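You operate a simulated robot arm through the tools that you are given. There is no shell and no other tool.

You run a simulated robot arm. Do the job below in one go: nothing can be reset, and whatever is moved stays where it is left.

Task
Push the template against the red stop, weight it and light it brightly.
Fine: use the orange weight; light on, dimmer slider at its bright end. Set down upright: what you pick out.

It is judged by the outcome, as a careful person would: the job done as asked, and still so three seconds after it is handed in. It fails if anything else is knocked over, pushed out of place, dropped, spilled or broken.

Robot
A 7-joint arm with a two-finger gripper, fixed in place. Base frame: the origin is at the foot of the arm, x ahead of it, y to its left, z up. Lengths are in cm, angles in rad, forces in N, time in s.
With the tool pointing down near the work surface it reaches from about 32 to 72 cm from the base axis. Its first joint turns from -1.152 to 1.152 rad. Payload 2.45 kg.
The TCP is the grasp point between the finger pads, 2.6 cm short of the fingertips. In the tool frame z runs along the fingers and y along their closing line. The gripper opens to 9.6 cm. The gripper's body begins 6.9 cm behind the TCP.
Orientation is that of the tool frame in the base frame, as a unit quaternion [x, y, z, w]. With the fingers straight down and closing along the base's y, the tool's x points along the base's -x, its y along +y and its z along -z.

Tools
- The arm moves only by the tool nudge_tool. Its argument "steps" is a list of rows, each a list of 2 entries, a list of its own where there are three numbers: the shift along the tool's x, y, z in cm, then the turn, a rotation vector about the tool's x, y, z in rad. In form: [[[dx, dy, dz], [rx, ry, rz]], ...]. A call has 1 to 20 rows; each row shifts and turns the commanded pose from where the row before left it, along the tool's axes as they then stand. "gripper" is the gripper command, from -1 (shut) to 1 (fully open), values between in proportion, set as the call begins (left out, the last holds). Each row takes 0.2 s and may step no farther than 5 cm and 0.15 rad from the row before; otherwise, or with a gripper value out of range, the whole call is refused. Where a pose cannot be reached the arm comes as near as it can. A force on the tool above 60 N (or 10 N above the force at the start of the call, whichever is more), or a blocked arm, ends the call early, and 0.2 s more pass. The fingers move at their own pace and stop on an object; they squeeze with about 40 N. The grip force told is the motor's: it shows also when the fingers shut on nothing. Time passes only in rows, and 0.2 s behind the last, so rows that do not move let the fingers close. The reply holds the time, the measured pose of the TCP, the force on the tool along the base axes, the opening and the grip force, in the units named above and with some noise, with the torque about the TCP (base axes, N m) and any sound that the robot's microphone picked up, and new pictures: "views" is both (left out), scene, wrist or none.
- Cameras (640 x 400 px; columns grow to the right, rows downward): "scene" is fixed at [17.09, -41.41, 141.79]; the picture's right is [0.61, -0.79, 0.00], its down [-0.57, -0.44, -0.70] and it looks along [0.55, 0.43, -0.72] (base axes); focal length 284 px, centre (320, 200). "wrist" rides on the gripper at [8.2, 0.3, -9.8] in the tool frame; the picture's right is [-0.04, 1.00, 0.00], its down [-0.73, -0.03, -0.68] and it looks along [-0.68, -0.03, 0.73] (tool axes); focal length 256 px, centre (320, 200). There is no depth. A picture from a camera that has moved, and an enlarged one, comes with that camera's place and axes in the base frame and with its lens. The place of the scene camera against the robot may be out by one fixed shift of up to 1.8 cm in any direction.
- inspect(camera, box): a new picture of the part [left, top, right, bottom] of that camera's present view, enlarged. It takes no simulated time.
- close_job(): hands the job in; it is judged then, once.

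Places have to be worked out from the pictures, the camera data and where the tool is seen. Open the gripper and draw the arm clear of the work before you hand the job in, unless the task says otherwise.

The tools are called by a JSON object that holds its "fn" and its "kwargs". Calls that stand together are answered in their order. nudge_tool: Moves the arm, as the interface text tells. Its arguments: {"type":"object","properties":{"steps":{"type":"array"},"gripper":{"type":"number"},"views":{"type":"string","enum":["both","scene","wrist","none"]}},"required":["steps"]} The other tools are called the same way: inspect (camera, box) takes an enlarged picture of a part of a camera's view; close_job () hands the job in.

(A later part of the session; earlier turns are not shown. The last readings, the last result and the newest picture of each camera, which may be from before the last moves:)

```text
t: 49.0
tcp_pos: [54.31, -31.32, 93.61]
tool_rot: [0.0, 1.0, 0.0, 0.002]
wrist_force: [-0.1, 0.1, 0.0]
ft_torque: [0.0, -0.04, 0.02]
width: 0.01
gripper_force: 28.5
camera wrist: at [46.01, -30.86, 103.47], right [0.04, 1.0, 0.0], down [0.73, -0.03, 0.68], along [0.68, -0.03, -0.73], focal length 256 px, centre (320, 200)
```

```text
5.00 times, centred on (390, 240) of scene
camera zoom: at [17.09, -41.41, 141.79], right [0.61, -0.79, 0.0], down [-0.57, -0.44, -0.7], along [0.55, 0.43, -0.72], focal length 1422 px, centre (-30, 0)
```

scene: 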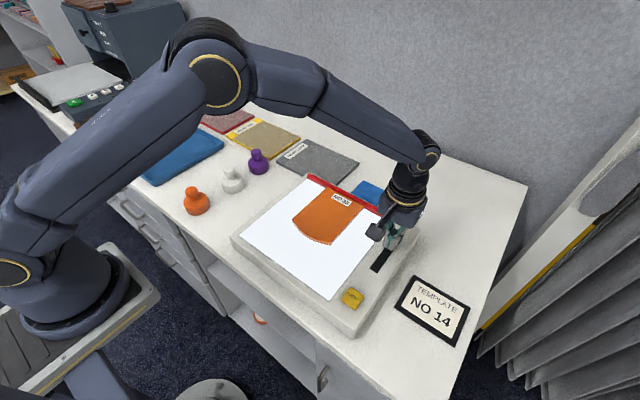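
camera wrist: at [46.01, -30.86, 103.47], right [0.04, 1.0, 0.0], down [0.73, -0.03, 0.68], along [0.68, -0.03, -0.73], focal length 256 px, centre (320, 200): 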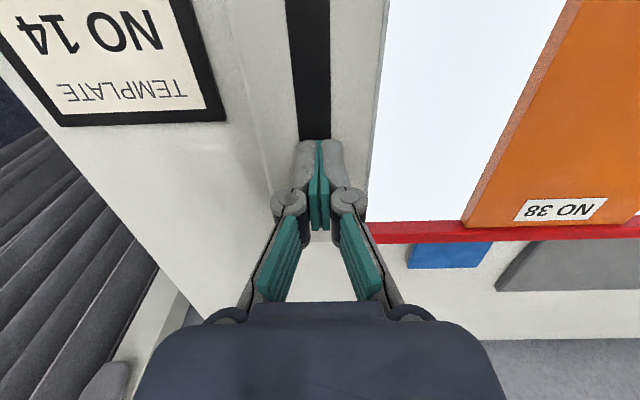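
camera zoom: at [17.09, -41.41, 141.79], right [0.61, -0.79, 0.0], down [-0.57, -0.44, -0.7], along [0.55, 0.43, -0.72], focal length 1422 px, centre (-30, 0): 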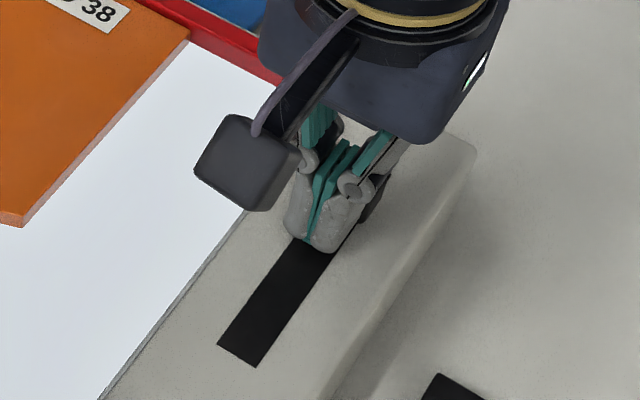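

The knob seems to be moving with the fingers at negligible force. I push on to the end and compare the panel brightness.

{"fn": "nudge_tool", "kwargs": {"steps": [[[-0.25, 0, 0], [0, 0, 0]], [[-0.25, 0, 0], [0, 0, 0]], [[-0.25, 0, 0], [0, 0, 0]], [[-0.25, 0, 0], [0, 0, 0]], [[0, 0, 0], [0, 0, 0]]], "views": "both"}}

{"fn": "inspect", "kwargs": {"camera": "scene", "box": [350, 200, 430, 280]}}

```text
t: 50.2
tcp_pos: [54.97, -31.44, 93.49]
tool_rot: [0.001, 1.0, 0.0, 0.0]
wrist_force: [-17.5, 2.7, 5.5]
ft_torque: [0.16, 0.29, 0.04]
width: 0.59
gripper_force: 28.4
camera wrist: at [46.81, -30.9, 103.46], right [0.04, 1.0, 0.0], down [0.73, -0.03, 0.68], along [0.68, -0.03, -0.74], focal length 256 px, centre (320, 200)
```

scene: 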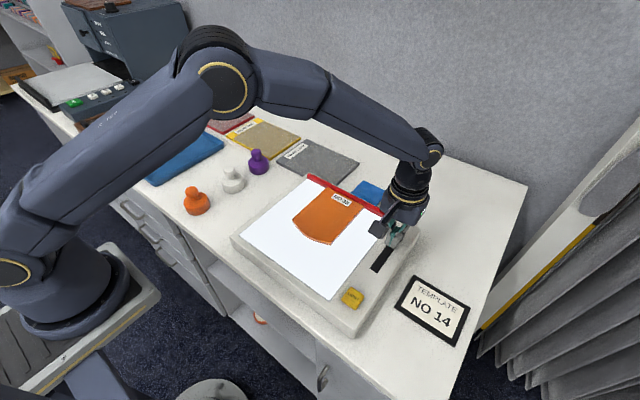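
wrist: 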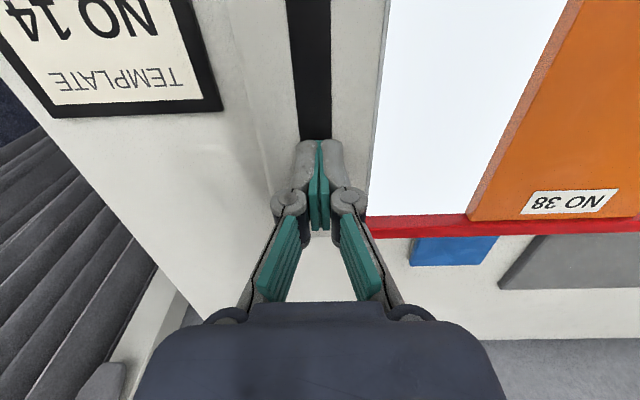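

```text
5.00 times, centred on (390, 240) of scene
camera zoom: at [17.04, -41.39, 141.8], right [0.61, -0.79, 0.0], down [-0.57, -0.44, -0.7], along [0.55, 0.43, -0.72], focal length 1422 px, centre (-30, 0)
```

zoom: 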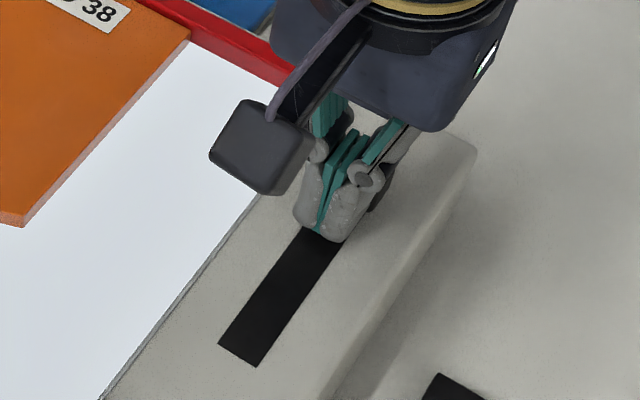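

The force shows the knob has reached its far end stop. I enlarge the panel to judge the brightness here.

{"fn": "inspect", "kwargs": {"camera": "scene", "box": [230, 180, 390, 310]}}

{"fn": "nudge_tool", "kwargs": {"steps": [[[0.3, 0, 0], [0, 0, 0]], [[1.0, 0, 0], [0, 0, 0]], [[1.2, 0, -0.5], [0, 0, 0]], [[0.5, 0, -4.0], [0, 0, 0]], [[0, 0, -3.0], [0, 0, 0]], [[0, 0, 0], [0, 0, 0]]], "views": "both"}}

{"fn": "inspect", "kwargs": {"camera": "scene", "box": [220, 160, 440, 340]}}

```text
3.08 times, centred on (310, 245) of scene
camera zoom: at [17.04, -41.39, 141.8], right [0.61, -0.79, 0.0], down [-0.57, -0.44, -0.7], along [0.55, 0.43, -0.72], focal length 875 px, centre (351, 62)
```

zoom: 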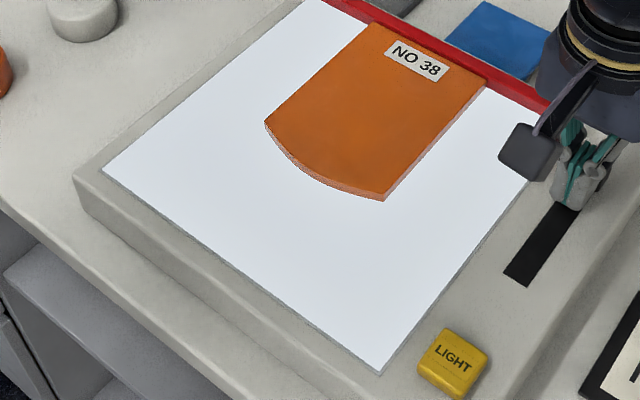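

```text
t: 51.6
tcp_pos: [52.15, -31.38, 101.15]
tool_rot: [0.0, 1.0, 0.0, 0.001]
wrist_force: [0.3, -0.2, -0.2]
ft_torque: [-0.02, -0.01, 0.0]
width: 0.0
gripper_force: 28.6
camera wrist: at [43.95, -30.9, 110.97], right [0.04, 1.0, 0.0], down [0.73, -0.03, 0.68], along [0.68, -0.03, -0.73], focal length 256 px, centre (320, 200)
```

scene: 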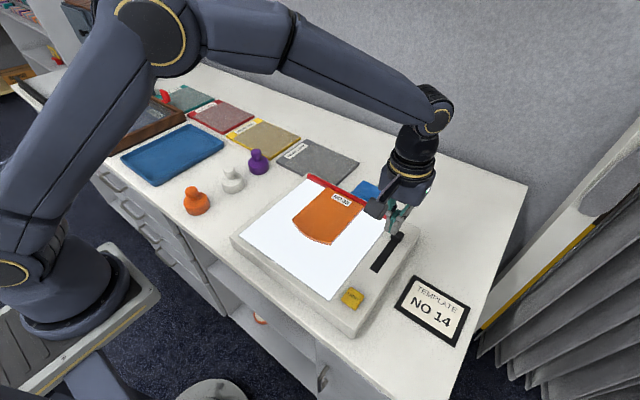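
wrist: 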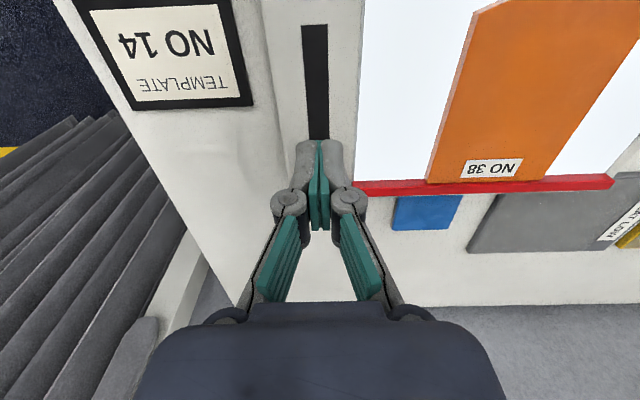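

```text
2.22 times, centred on (330, 250) of scene
camera zoom: at [17.09, -41.41, 141.79], right [0.61, -0.79, 0.0], down [-0.57, -0.44, -0.7], along [0.55, 0.43, -0.72], focal length 632 px, centre (298, 89)
```

zoom: 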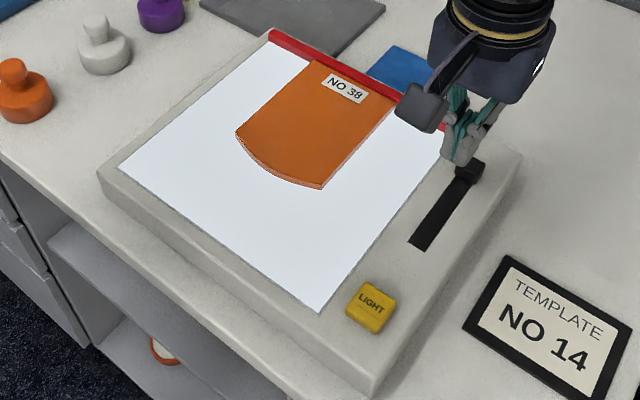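

I can't tell from this alone which end is brighter, so I'll compare by sliding the knob the other way. I go over the knob to its far side (x ≈ 60.7) and look before lowering.

{"fn": "nudge_tool", "kwargs": {"steps": [[[-4.3, 0, 0], [0, 0, 0]], [[-4.3, 0, 0], [0, 0, 0]], [[0, 0, 2.5], [0, 0, 0]], [[0, 0, 0], [0, 0, 0]]], "views": "both"}}

{"fn": "inspect", "kwargs": {"camera": "scene", "box": [350, 190, 440, 280]}}

{"fn": "inspect", "kwargs": {"camera": "wrist", "box": [240, 60, 400, 240]}}

```text
t: 52.6
tcp_pos: [60.81, -31.39, 98.56]
tool_rot: [0.0, 1.0, -0.001, 0.0]
wrist_force: [0.0, -0.6, -0.1]
ft_torque: [0.01, -0.02, 0.01]
width: 0.01
gripper_force: 28.6
camera wrist: at [52.62, -30.81, 108.45], right [0.04, 1.0, 0.0], down [0.73, -0.03, 0.68], along [0.68, -0.03, -0.73], focal length 256 px, centre (320, 200)
```

scene: 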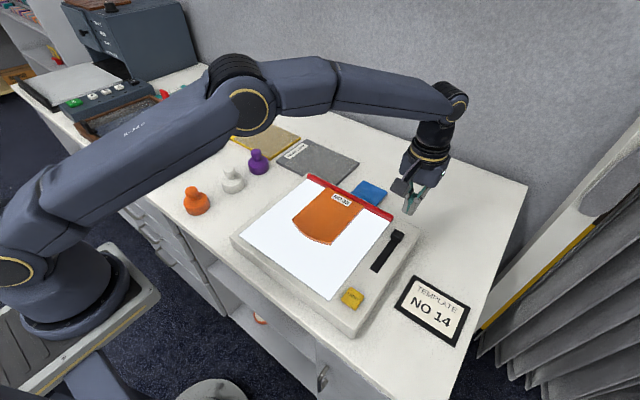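
wrist: 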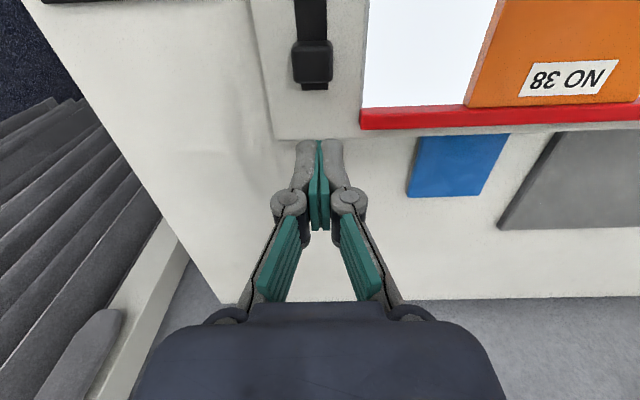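

```text
4.44 times, centred on (395, 235) of scene
camera zoom: at [17.1, -41.41, 141.79], right [0.61, -0.79, 0.0], down [-0.57, -0.44, -0.7], along [0.55, 0.43, -0.72], focal length 1264 px, centre (-13, 44)
```

zoom: 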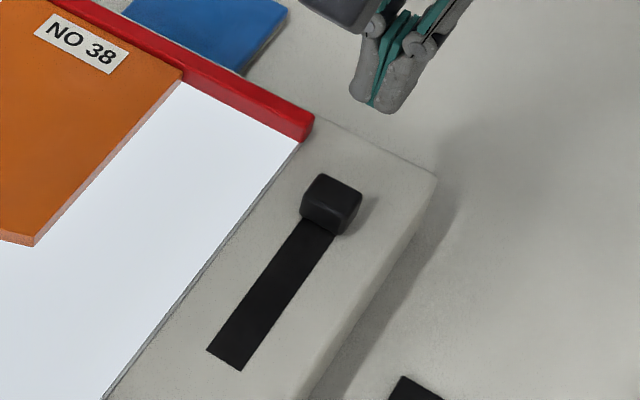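

```text
2.22 times, centred on (320, 150) of wrist
camera zoom: at [52.62, -30.81, 108.45], right [0.04, 1.0, 0.0], down [0.73, -0.03, 0.68], along [0.68, -0.03, -0.73], focal length 569 px, centre (320, 311)
```

zoom: 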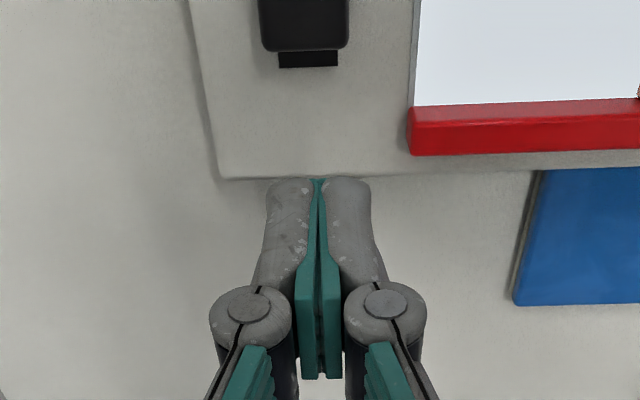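

The fingers are above the strip beyond the knob with about 1.3 cm gap. I lower and then draw the knob toward the near end a few cm to compare brightness.

{"fn": "nudge_tool", "kwargs": {"steps": [[[0, 0, 2.0], [0, 0, 0]], [[0, 0, 1.8], [0, 0, 0]], [[0, 0, 0.8], [0, 0, 0]], [[0, 0, 0.3], [0, 0, 0]], [[0, 0, 0], [0, 0, 0]]], "views": "wrist"}}

{"fn": "inspect", "kwargs": {"camera": "scene", "box": [350, 190, 440, 280]}}

```text
t: 53.9
tcp_pos: [60.87, -31.4, 93.67]
tool_rot: [0.0, 1.0, 0.0, 0.001]
wrist_force: [0.5, -0.1, 0.3]
ft_torque: [-0.02, 0.01, 0.03]
width: 0.03
gripper_force: 28.6
camera wrist: at [52.63, -30.87, 103.58], right [0.04, 1.0, 0.0], down [0.73, -0.03, 0.68], along [0.68, -0.03, -0.73], focal length 256 px, centre (320, 200)
```

wrist: 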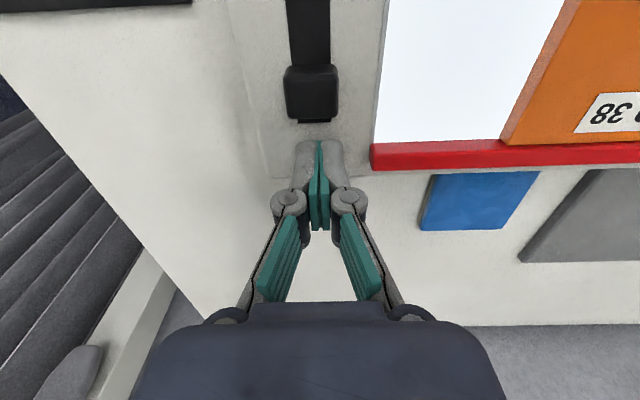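

```text
4.44 times, centred on (395, 235) of scene
camera zoom: at [17.09, -41.41, 141.79], right [0.61, -0.79, 0.0], down [-0.57, -0.44, -0.7], along [0.55, 0.43, -0.72], focal length 1264 px, centre (-13, 44)
```

zoom: 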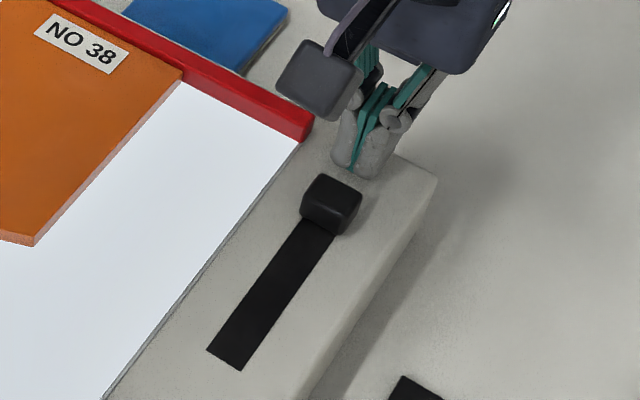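

Clear; now I push the knob toward the near end in 0.4 cm steps.

{"fn": "nudge_tool", "kwargs": {"steps": [[[0.4, 0, 0], [0, 0, 0]], [[0.4, 0, 0], [0, 0, 0]], [[0.4, 0, 0], [0, 0, 0]], [[0.4, 0, 0], [0, 0, 0]], [[0.4, 0, 0], [0, 0, 0]], [[0.4, 0, 0], [0, 0, 0]], [[0.4, 0, 0], [0, 0, 0]], [[0.4, 0, 0], [0, 0, 0]], [[0.4, 0, 0], [0, 0, 0]], [[0.4, 0, 0], [0, 0, 0]], [[0.4, 0, 0], [0, 0, 0]], [[0.4, 0, 0], [0, 0, 0]], [[0, 0, 0], [0, 0, 0]]], "views": "both"}}

{"fn": "inspect", "kwargs": {"camera": "scene", "box": [220, 160, 440, 340]}}

```text
t: 56.6
tcp_pos: [55.9, -31.37, 93.76]
tool_rot: [0.0, 1.0, 0.0, 0.001]
wrist_force: [-0.7, 0.3, -0.4]
ft_torque: [-0.04, 0.0, 0.01]
width: 0.0
gripper_force: 28.7
camera wrist: at [47.72, -30.89, 103.54], right [0.04, 1.0, 0.0], down [0.73, -0.03, 0.68], along [0.68, -0.03, -0.73], focal length 256 px, centre (320, 200)
```

scene: 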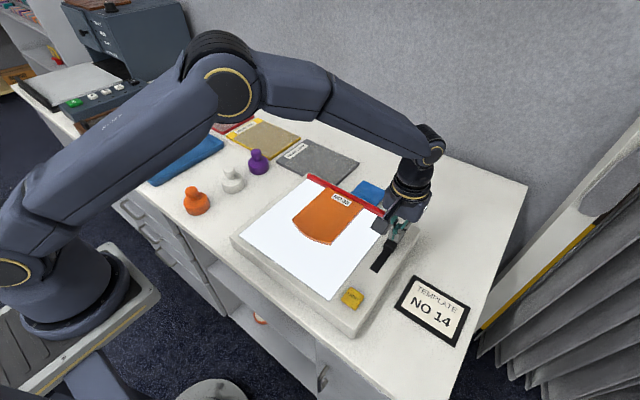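
wrist: 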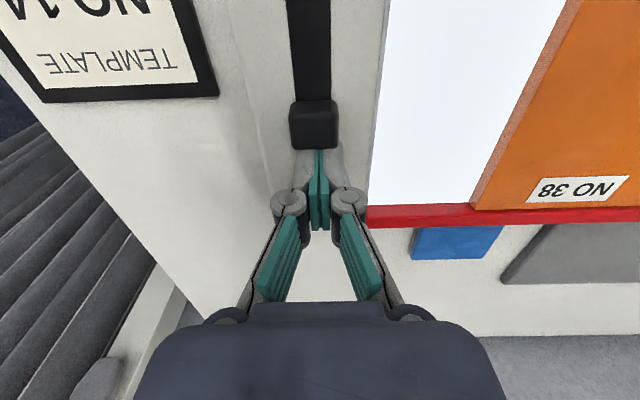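

```text
2.22 times, centred on (330, 250) of scene
camera zoom: at [17.09, -41.41, 141.79], right [0.61, -0.79, 0.0], down [-0.57, -0.44, -0.7], along [0.55, 0.43, -0.72], focal length 632 px, centre (298, 89)
```

zoom: 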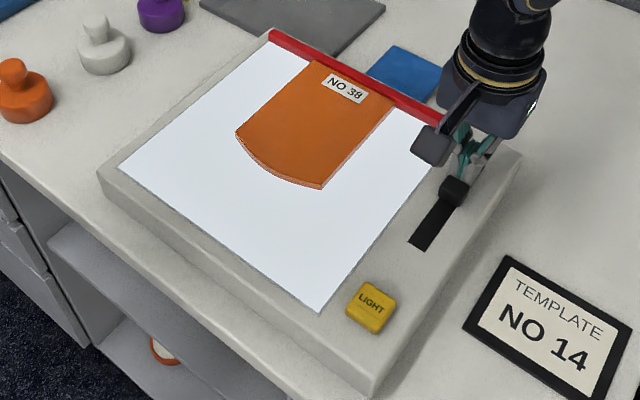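

The knob has moved about 3.5 cm; the panel's change is hard to see yet. I push on toward the near end to compare the extremes.

{"fn": "nudge_tool", "kwargs": {"steps": [[[0.4, 0, 0], [0, 0, 0]], [[0.4, 0, 0], [0, 0, 0]], [[0.4, 0, 0], [0, 0, 0]], [[0.4, 0, 0], [0, 0, 0]], [[0.4, 0, 0], [0, 0, 0]], [[0.4, 0, 0], [0, 0, 0]], [[0.4, 0, 0], [0, 0, 0]], [[0.4, 0, 0], [0, 0, 0]], [[0.4, 0, 0], [0, 0, 0]], [[0, 0, 0], [0, 0, 0]]], "views": "both"}}

{"fn": "inspect", "kwargs": {"camera": "scene", "box": [220, 160, 440, 340]}}

```text
t: 58.9
tcp_pos: [52.36, -31.5, 93.68]
tool_rot: [0.0, 1.0, 0.0, 0.001]
wrist_force: [0.7, -0.2, 0.5]
ft_torque: [-0.01, 0.02, -0.01]
width: 0.0
gripper_force: 27.8
camera wrist: at [44.17, -30.91, 103.56], right [0.04, 1.0, 0.0], down [0.73, -0.03, 0.68], along [0.68, -0.03, -0.73], focal length 256 px, centre (320, 200)
```

scene: 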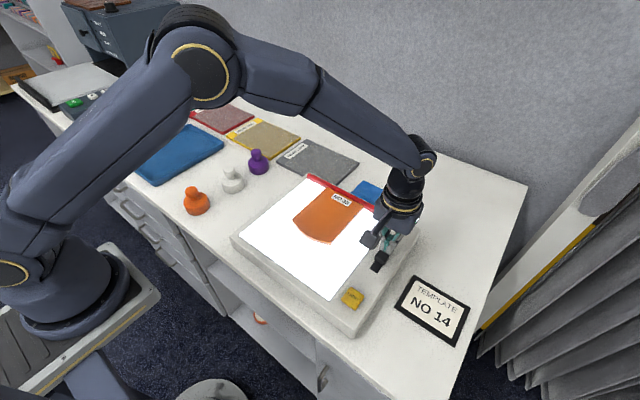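
wrist: 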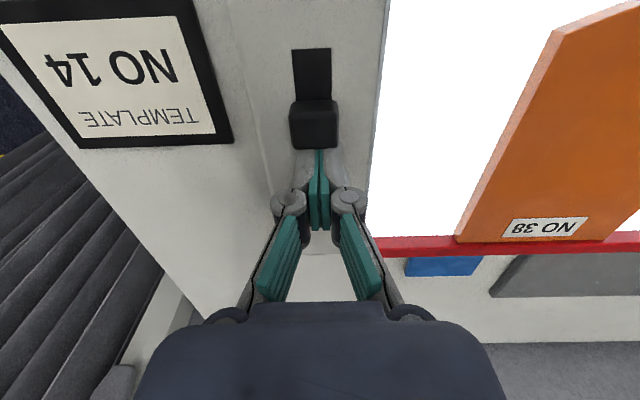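

```text
2.22 times, centred on (330, 250) of scene
camera zoom: at [17.09, -41.41, 141.79], right [0.61, -0.79, 0.0], down [-0.57, -0.44, -0.7], along [0.55, 0.43, -0.72], focal length 632 px, centre (298, 89)
```

zoom: 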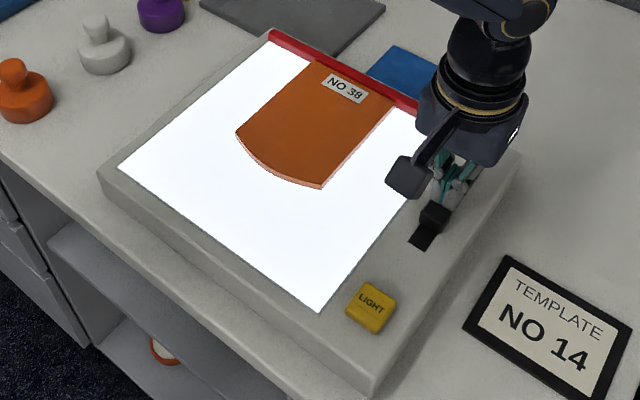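

The panel is now visibly whiter, so the near end is the bright end. I push on in small steps until the end stop is felt.

{"fn": "nudge_tool", "kwargs": {"steps": [[[0.25, 0, 0], [0, 0, 0]], [[0.25, 0, 0], [0, 0, 0]], [[0.2, 0, 0], [0, 0, 0]], [[0.15, 0, 0], [0, 0, 0]], [[0, 0, 0], [0, 0, 0]]], "views": "wrist"}}

```text
t: 60.0
tcp_pos: [51.57, -31.34, 93.7]
tool_rot: [-0.001, 1.0, -0.001, 0.0]
wrist_force: [0.2, 0.3, 0.2]
ft_torque: [0.0, 0.0, 0.02]
width: 0.02
gripper_force: 28.5
camera wrist: at [43.3, -30.9, 103.58], right [0.04, 1.0, 0.0], down [0.73, -0.03, 0.68], along [0.68, -0.03, -0.73], focal length 256 px, centre (320, 200)
```

wrist: 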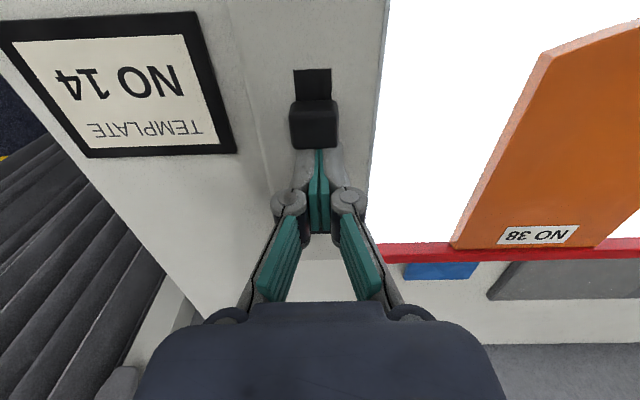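

No end-stop force yet and about 1 cm of track remains before the knob. Continuing in 0.2 cm steps.

{"fn": "nudge_tool", "kwargs": {"steps": [[[0.2, 0, 0], [0, 0, 0]], [[0.2, 0, 0], [0, 0, 0]], [[0.2, 0, 0], [0, 0, 0]], [[0, 0, 0], [0, 0, 0]]], "views": "wrist"}}

```text
t: 61.0
tcp_pos: [50.84, -31.53, 93.66]
tool_rot: [0.0, 1.0, -0.001, 0.001]
wrist_force: [0.3, 0.1, -0.8]
ft_torque: [0.01, -0.01, 0.03]
width: 0.58
gripper_force: 27.9
camera wrist: at [42.69, -30.87, 103.55], right [0.04, 1.0, 0.0], down [0.73, -0.03, 0.68], along [0.68, -0.03, -0.73], focal length 256 px, centre (320, 200)
```

wrist: 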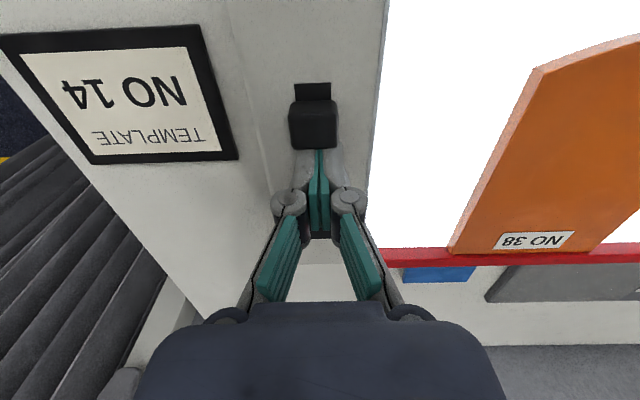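

The knob is still sliding freely; a little further with 0.15 cm steps.

{"fn": "nudge_tool", "kwargs": {"steps": [[[0.15, 0, 0], [0, 0, 0]], [[0.15, 0, 0], [0, 0, 0]], [[0, 0, 0], [0, 0, 0]]], "views": "none"}}

```text
t: 61.9
tcp_pos: [50.72, -31.33, 93.73]
tool_rot: [0.0, 1.0, -0.001, 0.003]
wrist_force: [2.5, -0.2, -1.1]
ft_torque: [-0.02, -0.09, 0.03]
width: 0.58
gripper_force: 28.7
```

The x-force is starting to rise (2.5 N). One more small step to confirm the end stop.

{"fn": "nudge_tool", "kwargs": {"steps": [[[0.1, 0, 0], [0, 0, 0]], [[0.1, 0, 0], [0, 0, 0]], [[0, 0, 0], [0, 0, 0]]], "views": "both"}}

{"fn": "inspect", "kwargs": {"camera": "scene", "box": [330, 220, 420, 310]}}

```text
t: 62.6
tcp_pos: [50.56, -31.35, 93.68]
tool_rot: [0.0, 1.0, -0.001, 0.004]
wrist_force: [14.0, -0.3, -4.0]
ft_torque: [-0.1, -0.31, 0.02]
width: 0.64
gripper_force: 28.9
camera wrist: at [42.33, -30.87, 103.55], right [0.04, 1.0, 0.0], down [0.73, -0.03, 0.68], along [0.68, -0.03, -0.73], focal length 256 px, centre (320, 200)
```

scene: 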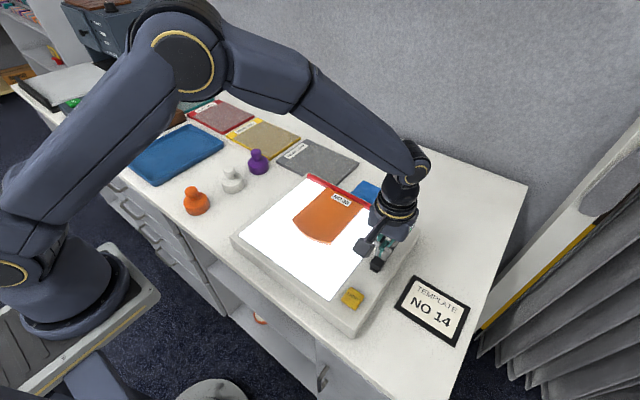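
wrist: 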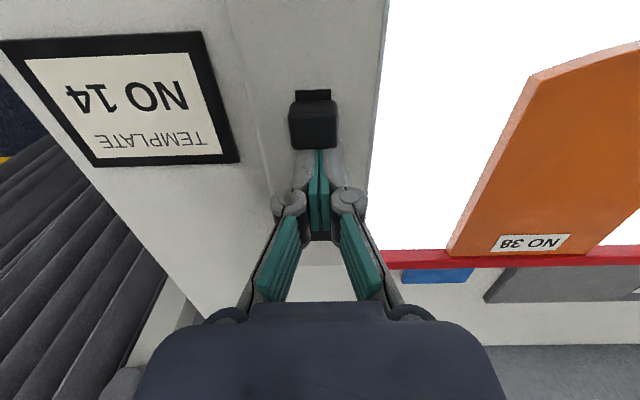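

```text
4.44 times, centred on (375, 265) of scene
camera zoom: at [17.14, -41.41, 141.78], right [0.61, -0.79, 0.0], down [-0.57, -0.44, -0.7], along [0.55, 0.43, -0.72], focal length 1264 px, centre (76, -89)
```

zoom: 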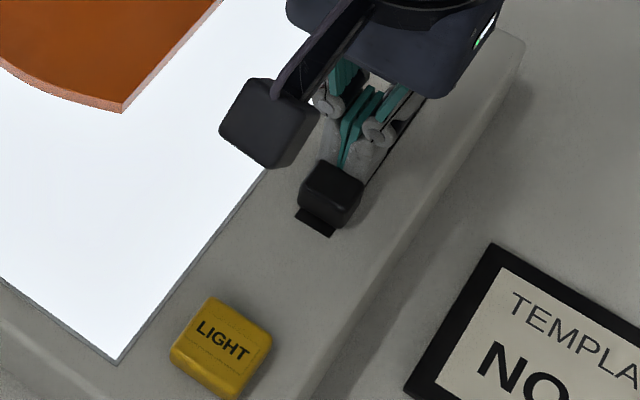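

The end stop is reached (14 N). I back off the fingers, lift, and compare the panel with the earlier views.

{"fn": "nudge_tool", "kwargs": {"steps": [[[-0.3, 0, 0], [0, 0, 0]], [[-1.0, 0, 0], [0, 0, 0]], [[-0.7, 0, -1.0], [0, 0, 0]], [[0, 0, -4.0], [0, 0, 0]], [[0, 0, -4.0], [0, 0, 0]], [[0, 0, -3.0], [0, 0, 0]], [[0, 0, 0], [0, 0, 0]]], "views": "both"}}

{"fn": "inspect", "kwargs": {"camera": "scene", "box": [220, 160, 440, 340]}}

{"fn": "inspect", "kwargs": {"camera": "scene", "box": [230, 180, 390, 310]}}

```text
t: 64.2
tcp_pos: [52.37, -31.31, 105.82]
tool_rot: [0.001, 1.0, 0.0, 0.002]
wrist_force: [-0.5, 0.2, 0.2]
ft_torque: [-0.01, -0.02, 0.02]
width: 0.01
gripper_force: 28.6
camera wrist: at [44.17, -30.82, 115.7], right [0.04, 1.0, 0.0], down [0.73, -0.03, 0.68], along [0.68, -0.03, -0.73], focal length 256 px, centre (320, 200)
```

scene: 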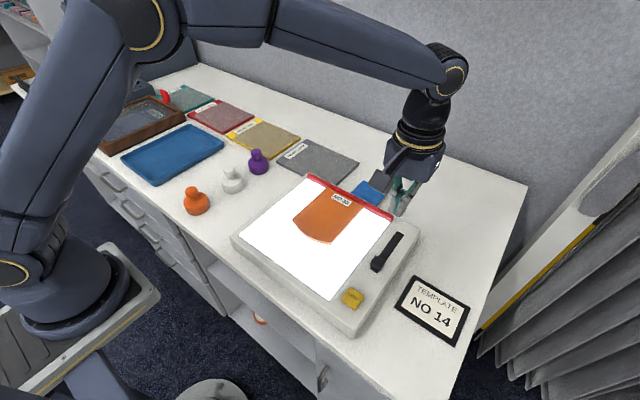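
wrist: 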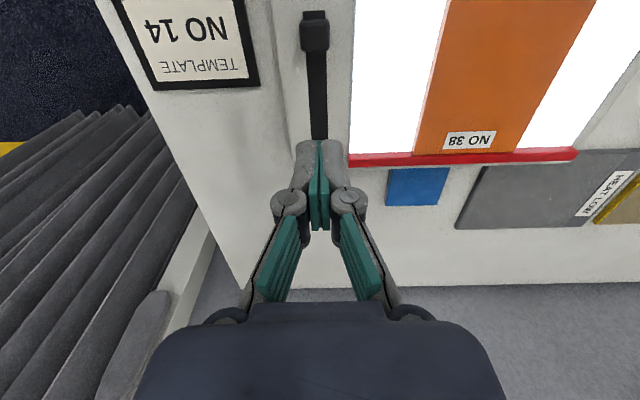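

```text
2.22 times, centred on (330, 250) of scene
camera zoom: at [17.09, -41.41, 141.79], right [0.61, -0.79, 0.0], down [-0.57, -0.44, -0.7], along [0.55, 0.43, -0.72], focal length 632 px, centre (298, 89)
```

zoom: 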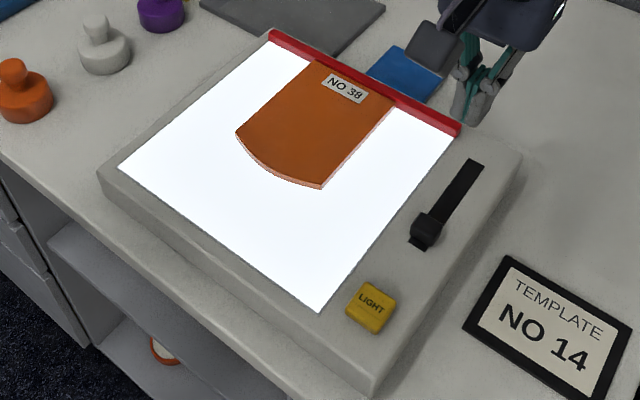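

```text
3.08 times, centred on (310, 245) of scene
camera zoom: at [17.09, -41.41, 141.79], right [0.61, -0.79, 0.0], down [-0.57, -0.44, -0.7], along [0.55, 0.43, -0.72], focal length 875 px, centre (351, 62)
```

zoom: 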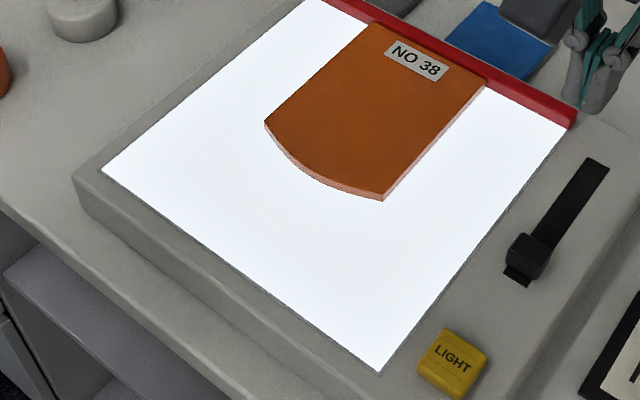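

The whole picture now exposes darker around a brighter panel, confirming the near end is the bright end. Next the orange weight at about (38, 15.3); I move over toward it with the gripper opened to 6 cm.

{"fn": "nudge_tool", "kwargs": {"steps": [[[1.4, 4.6, 0], [0, 0, 0]], [[1.4, 4.6, 0], [0, 0, 0]], [[1.4, 4.6, 0], [0, 0, 0]], [[1.4, 4.6, 0], [0, 0, 0]], [[1.4, 4.6, 0], [0, 0, 0]], [[1.4, 4.6, 0], [0, 0, 0]], [[1.4, 4.6, 0], [0, 0, 0]], [[1.4, 4.6, 0], [0, 0, 0]], [[1.5, 4.6, 0], [0, 0, 0]], [[1.6, 4.6, 0], [0, 0, 0]], [[0, 0, 0], [0, 0, 0]]], "gripper": 0.25, "views": "both"}}

{"fn": "inspect", "kwargs": {"camera": "wrist", "box": [220, 60, 460, 240]}}

```text
t: 66.7
tcp_pos: [38.11, 14.69, 105.61]
tool_rot: [-0.001, 1.0, 0.0, 0.0]
wrist_force: [0.2, -0.5, -0.4]
ft_torque: [0.05, 0.02, -0.02]
width: 6.0
gripper_force: 0.1
camera wrist: at [29.86, 15.19, 115.5], right [0.04, 1.0, 0.0], down [0.73, -0.03, 0.68], along [0.68, -0.03, -0.73], focal length 256 px, centre (320, 200)
```

scene: 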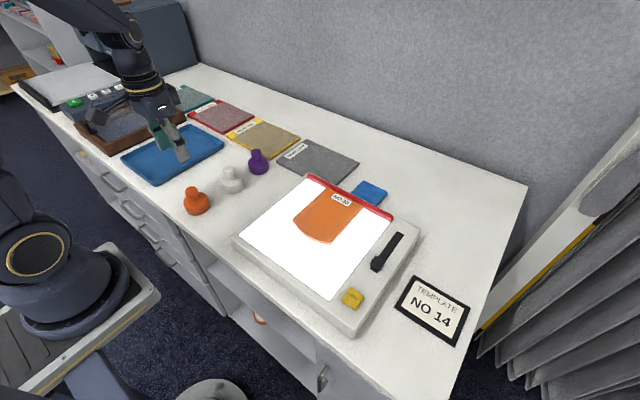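
wrist: 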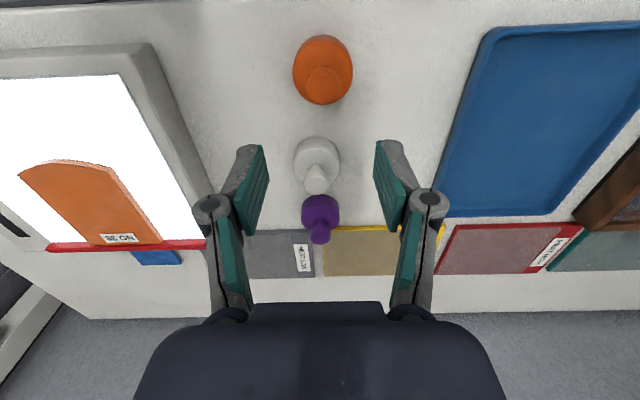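

```text
2.22 times, centred on (340, 150) of wrist
camera zoom: at [29.86, 15.19, 115.5], right [0.04, 1.0, 0.0], down [0.73, -0.03, 0.68], along [0.68, -0.03, -0.73], focal length 569 px, centre (276, 311)
```

zoom: 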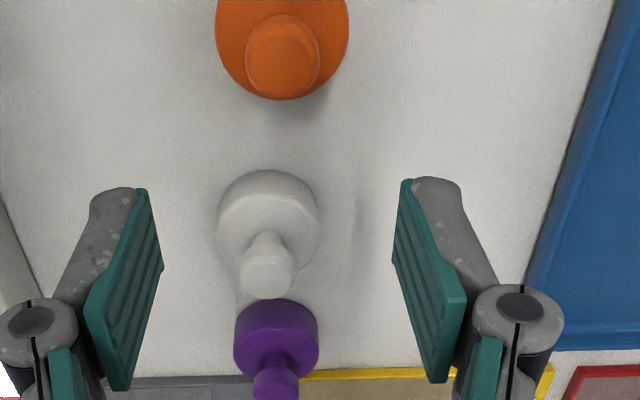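

The orange weight is centred near (37.8, 15.0) with its knob top at roughly z 92.7. I descend to z ≈ 97 above it and look again.

{"fn": "nudge_tool", "kwargs": {"steps": [[[0.3, 0.3, 3.0], [0, 0, 0]], [[0, 0, 3.0], [0, 0, 0]], [[0, 0, 2.5], [0, 0, 0]], [[0, 0, 0], [0, 0, 0]]], "views": "both"}}

{"fn": "inspect", "kwargs": {"camera": "wrist", "box": [220, 80, 420, 260]}}

{"fn": "inspect", "kwargs": {"camera": "scene", "box": [150, 140, 250, 230]}}

```text
t: 67.7
tcp_pos: [37.75, 14.75, 97.07]
tool_rot: [0.0, 1.0, 0.0, 0.001]
wrist_force: [-0.5, 0.0, -0.2]
ft_torque: [0.01, -0.01, -0.01]
width: 6.0
gripper_force: 0.0
camera wrist: at [29.59, 15.3, 107.05], right [0.04, 1.0, 0.0], down [0.73, -0.03, 0.68], along [0.68, -0.03, -0.73], focal length 256 px, centre (320, 200)
```

scene: 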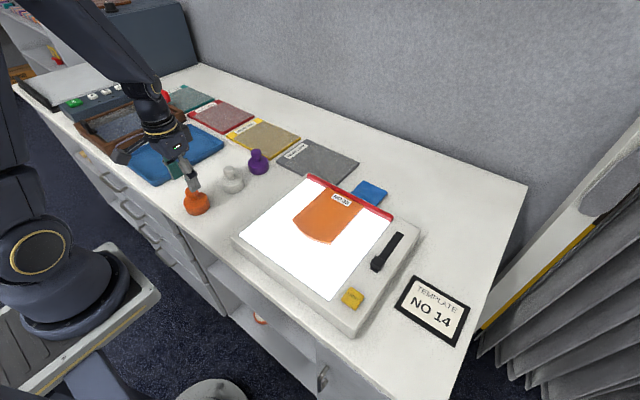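
wrist: 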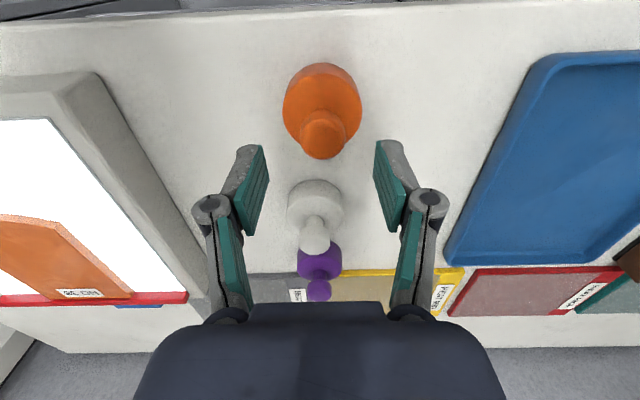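

```text
2.22 times, centred on (320, 170) of wrist
camera zoom: at [29.59, 15.3, 107.05], right [0.04, 1.0, 0.0], down [0.73, -0.03, 0.68], along [0.68, -0.03, -0.73], focal length 569 px, centre (320, 267)
```

zoom: 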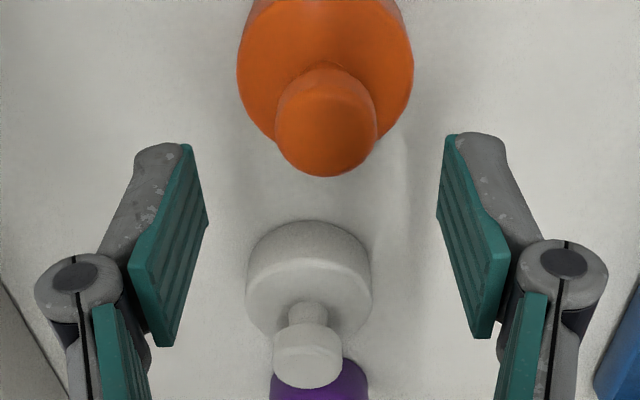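

```text
4.44 times, centred on (200, 185) of scene
camera zoom: at [17.09, -41.41, 141.79], right [0.61, -0.79, 0.0], down [-0.57, -0.44, -0.7], along [0.55, 0.43, -0.72], focal length 1264 px, centre (853, 267)
```

zoom: 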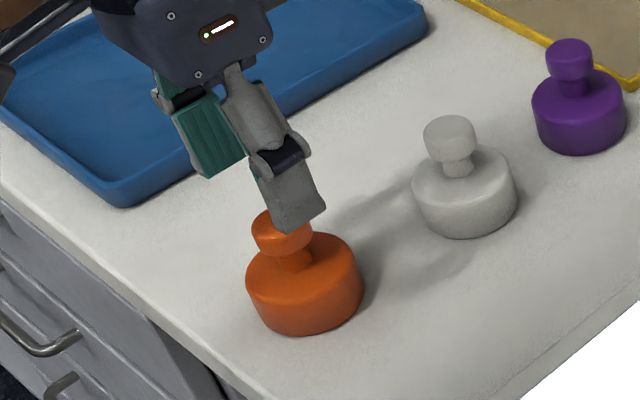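

The weight: body about 5.9 cm across to z ≈ 89, knob about 2.9 cm across up to z ≈ 92.3, centre near (37.95, 15.1). I centre on it and lower so the tips stay above the body.

{"fn": "nudge_tool", "kwargs": {"steps": [[[-0.2, 0.2, 1.5], [0, 0, 0]], [[0, 0, 1.5], [0, 0, 0]], [[0, 0, 1.0], [0, 0, 0]], [[0, 0, 0], [0, 0, 0]]], "views": "both"}}

{"fn": "inspect", "kwargs": {"camera": "wrist", "box": [220, 80, 420, 260]}}

{"fn": "inspect", "kwargs": {"camera": "scene", "box": [160, 160, 240, 230]}}

```text
t: 68.7
tcp_pos: [38.05, 15.13, 93.09]
tool_rot: [0.0, 1.0, 0.0, 0.0]
wrist_force: [0.2, 0.3, -0.5]
ft_torque: [0.03, -0.03, 0.03]
width: 6.0
gripper_force: 0.1
camera wrist: at [29.81, 15.63, 103.02], right [0.04, 1.0, 0.0], down [0.73, -0.03, 0.68], along [0.68, -0.03, -0.73], focal length 256 px, centre (320, 200)
```

scene: 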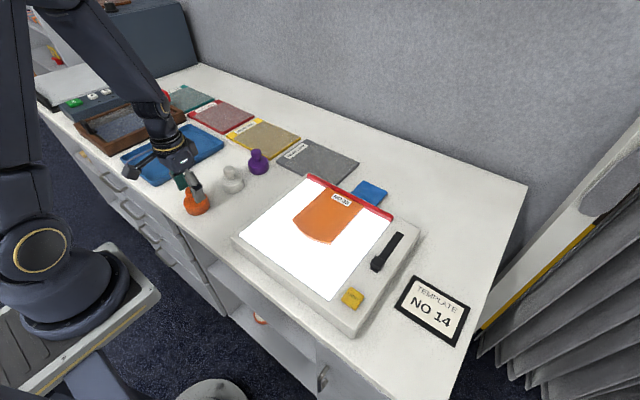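
wrist: 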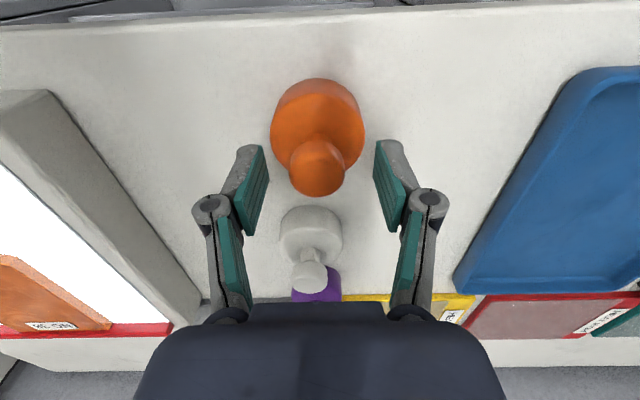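

```text
2.22 times, centred on (320, 170) of wrist
camera zoom: at [29.81, 15.63, 103.02], right [0.04, 1.0, 0.0], down [0.73, -0.03, 0.68], along [0.68, -0.03, -0.73], focal length 569 px, centre (320, 267)
```

zoom: 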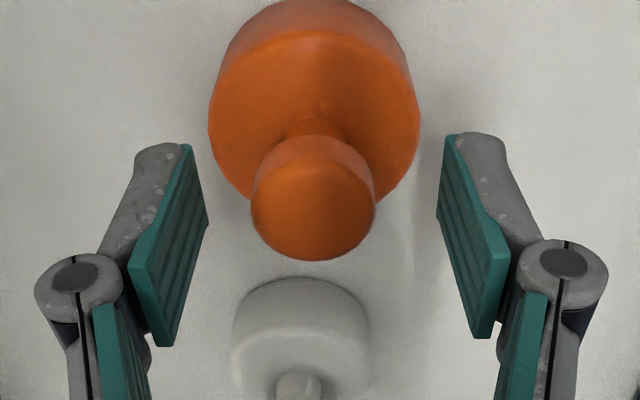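

```text
5.71 times, centred on (200, 195) of scene
camera zoom: at [17.09, -41.41, 141.79], right [0.61, -0.79, 0.0], down [-0.57, -0.44, -0.7], along [0.55, 0.43, -0.72], focal length 1625 px, centre (1006, 229)
```

zoom: 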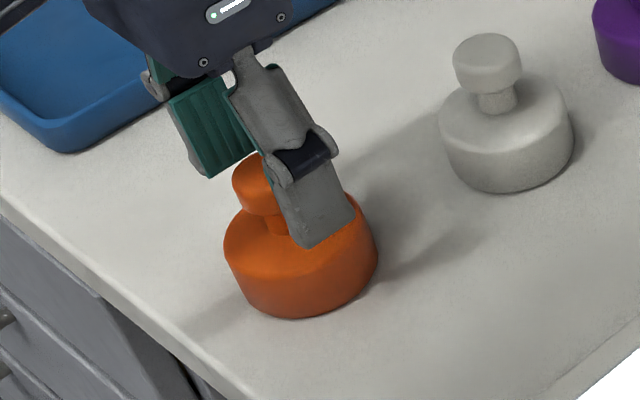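

The knob is centred within about 0.1–0.2 cm. I lower 0.8 (tips to about 89.7, above the body top) and close on the knob.

{"fn": "nudge_tool", "kwargs": {"steps": [[[0, -0.1, 0.4], [0, 0, 0]], [[0, 0, 0.4], [0, 0, 0]], [[0, 0, 0], [0, 0, 0]]], "views": "none"}}

{"fn": "nudge_tool", "kwargs": {"steps": [[[0, 0, 0], [0, 0, 0]], [[0, 0, 0], [0, 0, 0]], [[0, 0, 0], [0, 0, 0]], [[0, 0, 0], [0, 0, 0]]], "gripper": -1, "views": "both"}}

{"fn": "inspect", "kwargs": {"camera": "scene", "box": [160, 160, 240, 230]}}

```text
t: 69.5
tcp_pos: [38.0, 15.1, 92.26]
tool_rot: [0.001, 1.0, 0.001, 0.001]
wrist_force: [0.4, -0.1, 0.5]
ft_torque: [0.0, -0.02, -0.05]
width: 6.01
gripper_force: 0.0
```

```text
t: 70.5
tcp_pos: [37.93, 14.96, 92.44]
tool_rot: [0.0, 1.0, -0.001, 0.0]
wrist_force: [0.0, -4.6, 3.7]
ft_torque: [-0.11, 0.02, 0.02]
width: 2.86
gripper_force: 39.7
camera wrist: at [29.8, 15.49, 102.24], right [0.04, 1.0, 0.0], down [0.73, -0.03, 0.68], along [0.68, -0.03, -0.73], focal length 256 px, centre (320, 200)
```

scene: 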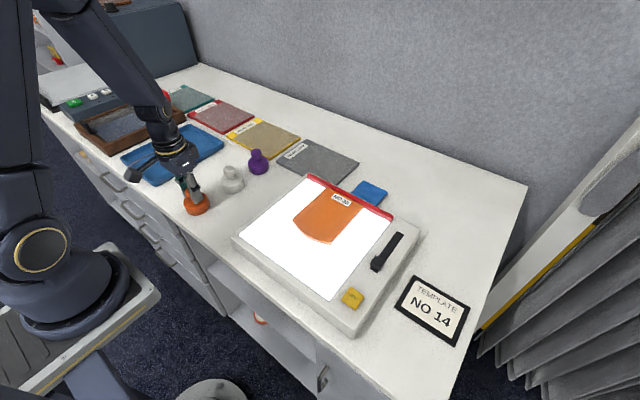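
wrist: 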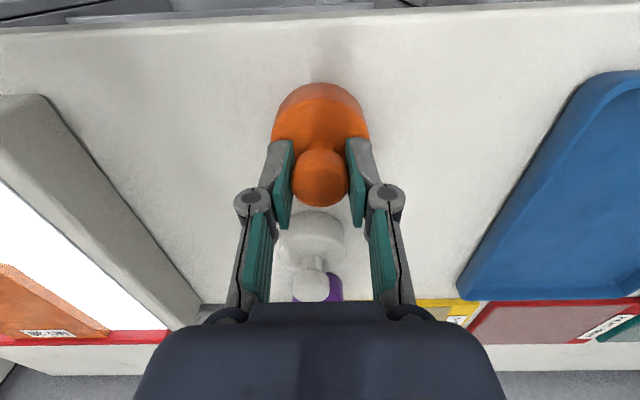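

```text
5.71 times, centred on (200, 195) of scene
camera zoom: at [17.09, -41.42, 141.78], right [0.61, -0.79, 0.0], down [-0.57, -0.44, -0.7], along [0.55, 0.43, -0.72], focal length 1625 px, centre (1006, 229)
```

zoom: 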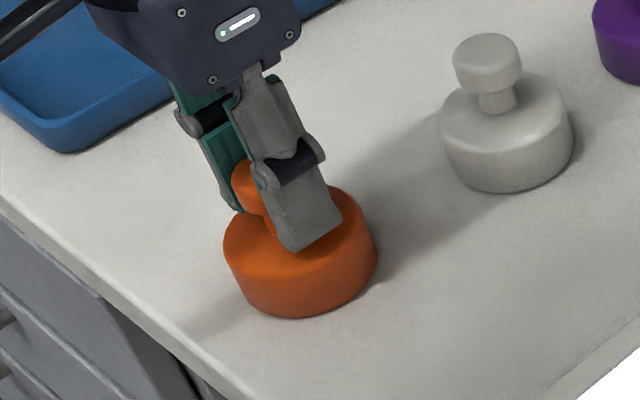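

Firm grip (2.86 cm, 40 N). I lift the weight slowly and check it hangs straight.

{"fn": "nudge_tool", "kwargs": {"steps": [[[0, 0, -0.3], [0, 0, 0]], [[0, 0, -0.5], [0, 0, 0]], [[0, 0, -1.0], [0, 0, 0]], [[0, 0, -1.5], [0, 0, 0]], [[0, 0, -2.5], [0, 0, 0]], [[0, 0, -3.0], [0, 0, 0]], [[0, 0, -3.0], [0, 0, 0]], [[0, 0, 0], [0, 0, 0]]], "views": "both"}}

{"fn": "inspect", "kwargs": {"camera": "scene", "box": [140, 110, 240, 210]}}

```text
t: 72.2
tcp_pos: [37.92, 15.0, 104.1]
tool_rot: [0.001, 1.0, -0.001, 0.001]
wrist_force: [-0.2, -0.3, -8.5]
ft_torque: [0.0, 0.03, 0.0]
width: 2.86
gripper_force: 39.8
camera wrist: at [29.75, 15.49, 114.01], right [0.04, 1.0, 0.0], down [0.73, -0.03, 0.68], along [0.68, -0.03, -0.73], focal length 256 px, centre (320, 200)
```

scene: 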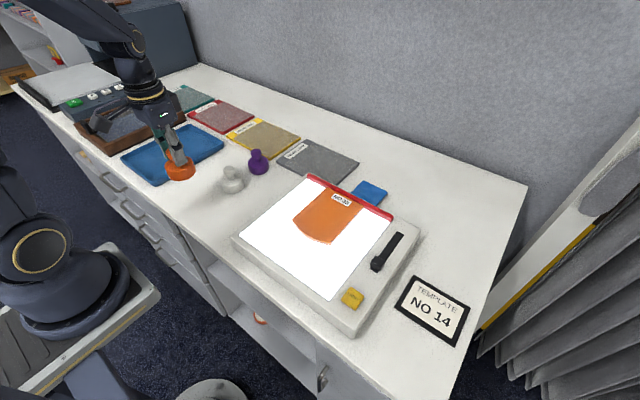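
wrist: 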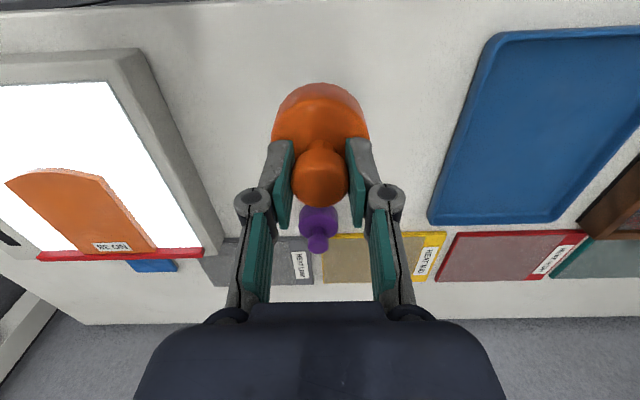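

```text
4.00 times, centred on (190, 160) of scene
camera zoom: at [17.1, -41.4, 141.79], right [0.61, -0.79, 0.0], down [-0.57, -0.44, -0.7], along [0.55, 0.43, -0.72], focal length 1137 px, centre (840, 360)
```

zoom: 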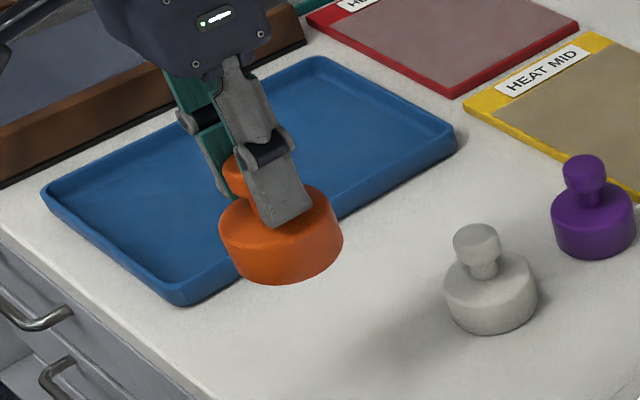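

The weight (about 0.87 kg) hangs straight. I carry it over the template's middle, about (52.7, −16.3).

{"fn": "nudge_tool", "kwargs": {"steps": [[[-1.0, -2.2, 0], [0, 0, 0]], [[-1.7, -3.6, 0], [0, 0, 0]], [[-1.7, -3.6, 0], [0, 0, 0]], [[-1.7, -3.6, 0], [0, 0, 0]], [[-1.7, -3.6, 0], [0, 0, 0]], [[-1.7, -3.6, 0], [0, 0, 0]], [[-1.7, -3.6, 0], [0, 0, 0]], [[-1.7, -3.6, 0], [0, 0, 0]], [[-1.2, -2.6, 0], [0, 0, 0]], [[-0.7, -1.3, 0], [0, 0, 0]], [[0, 0, 0], [0, 0, 0]]], "views": "both"}}

{"fn": "inspect", "kwargs": {"camera": "wrist", "box": [200, 40, 440, 250]}}

{"fn": "inspect", "kwargs": {"camera": "scene", "box": [270, 120, 410, 260]}}

```text
t: 74.7
tcp_pos: [52.85, -16.49, 104.13]
tool_rot: [0.0, 1.0, 0.0, 0.001]
wrist_force: [0.5, 0.3, -6.8]
ft_torque: [-0.03, 0.04, 0.0]
width: 2.84
gripper_force: 39.9
camera wrist: at [44.68, -15.87, 114.01], right [0.04, 1.0, 0.0], down [0.73, -0.03, 0.68], along [0.68, -0.03, -0.73], focal length 256 px, centre (320, 200)
```

scene: 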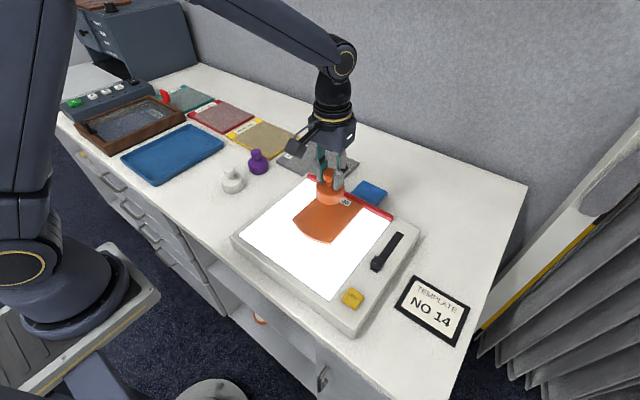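
wrist: 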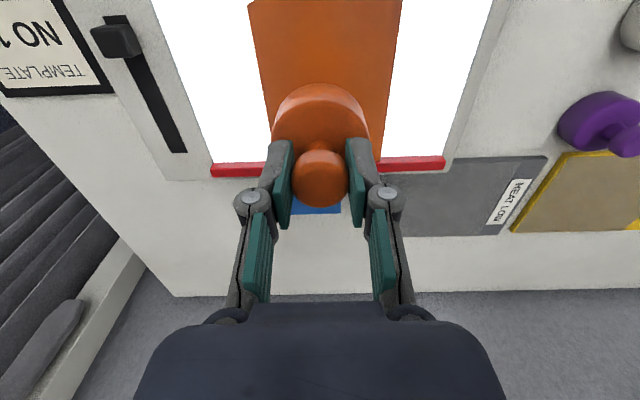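

```text
1.90 times, centred on (320, 145) of wrist
camera zoom: at [44.68, -15.87, 114.01], right [0.04, 1.0, 0.0], down [0.73, -0.03, 0.68], along [0.68, -0.03, -0.73], focal length 488 px, centre (320, 305)
```

zoom: 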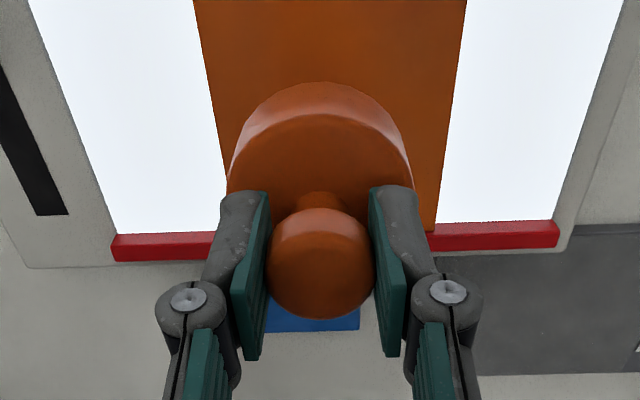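

```text
2.86 times, centred on (340, 190) of scene
camera zoom: at [17.11, -41.41, 141.78], right [0.61, -0.79, 0.0], down [-0.57, -0.44, -0.7], along [0.55, 0.43, -0.72], focal length 812 px, centre (263, 229)
```

zoom: 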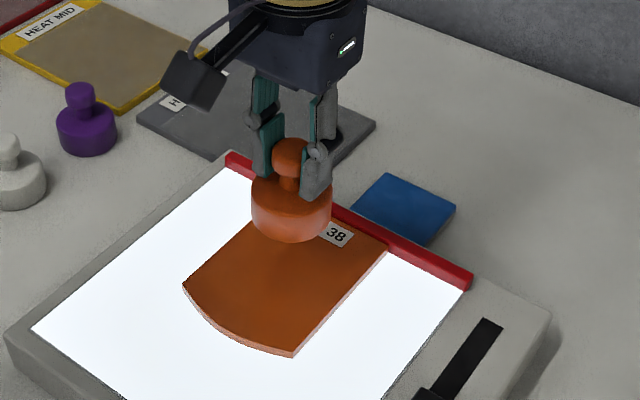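

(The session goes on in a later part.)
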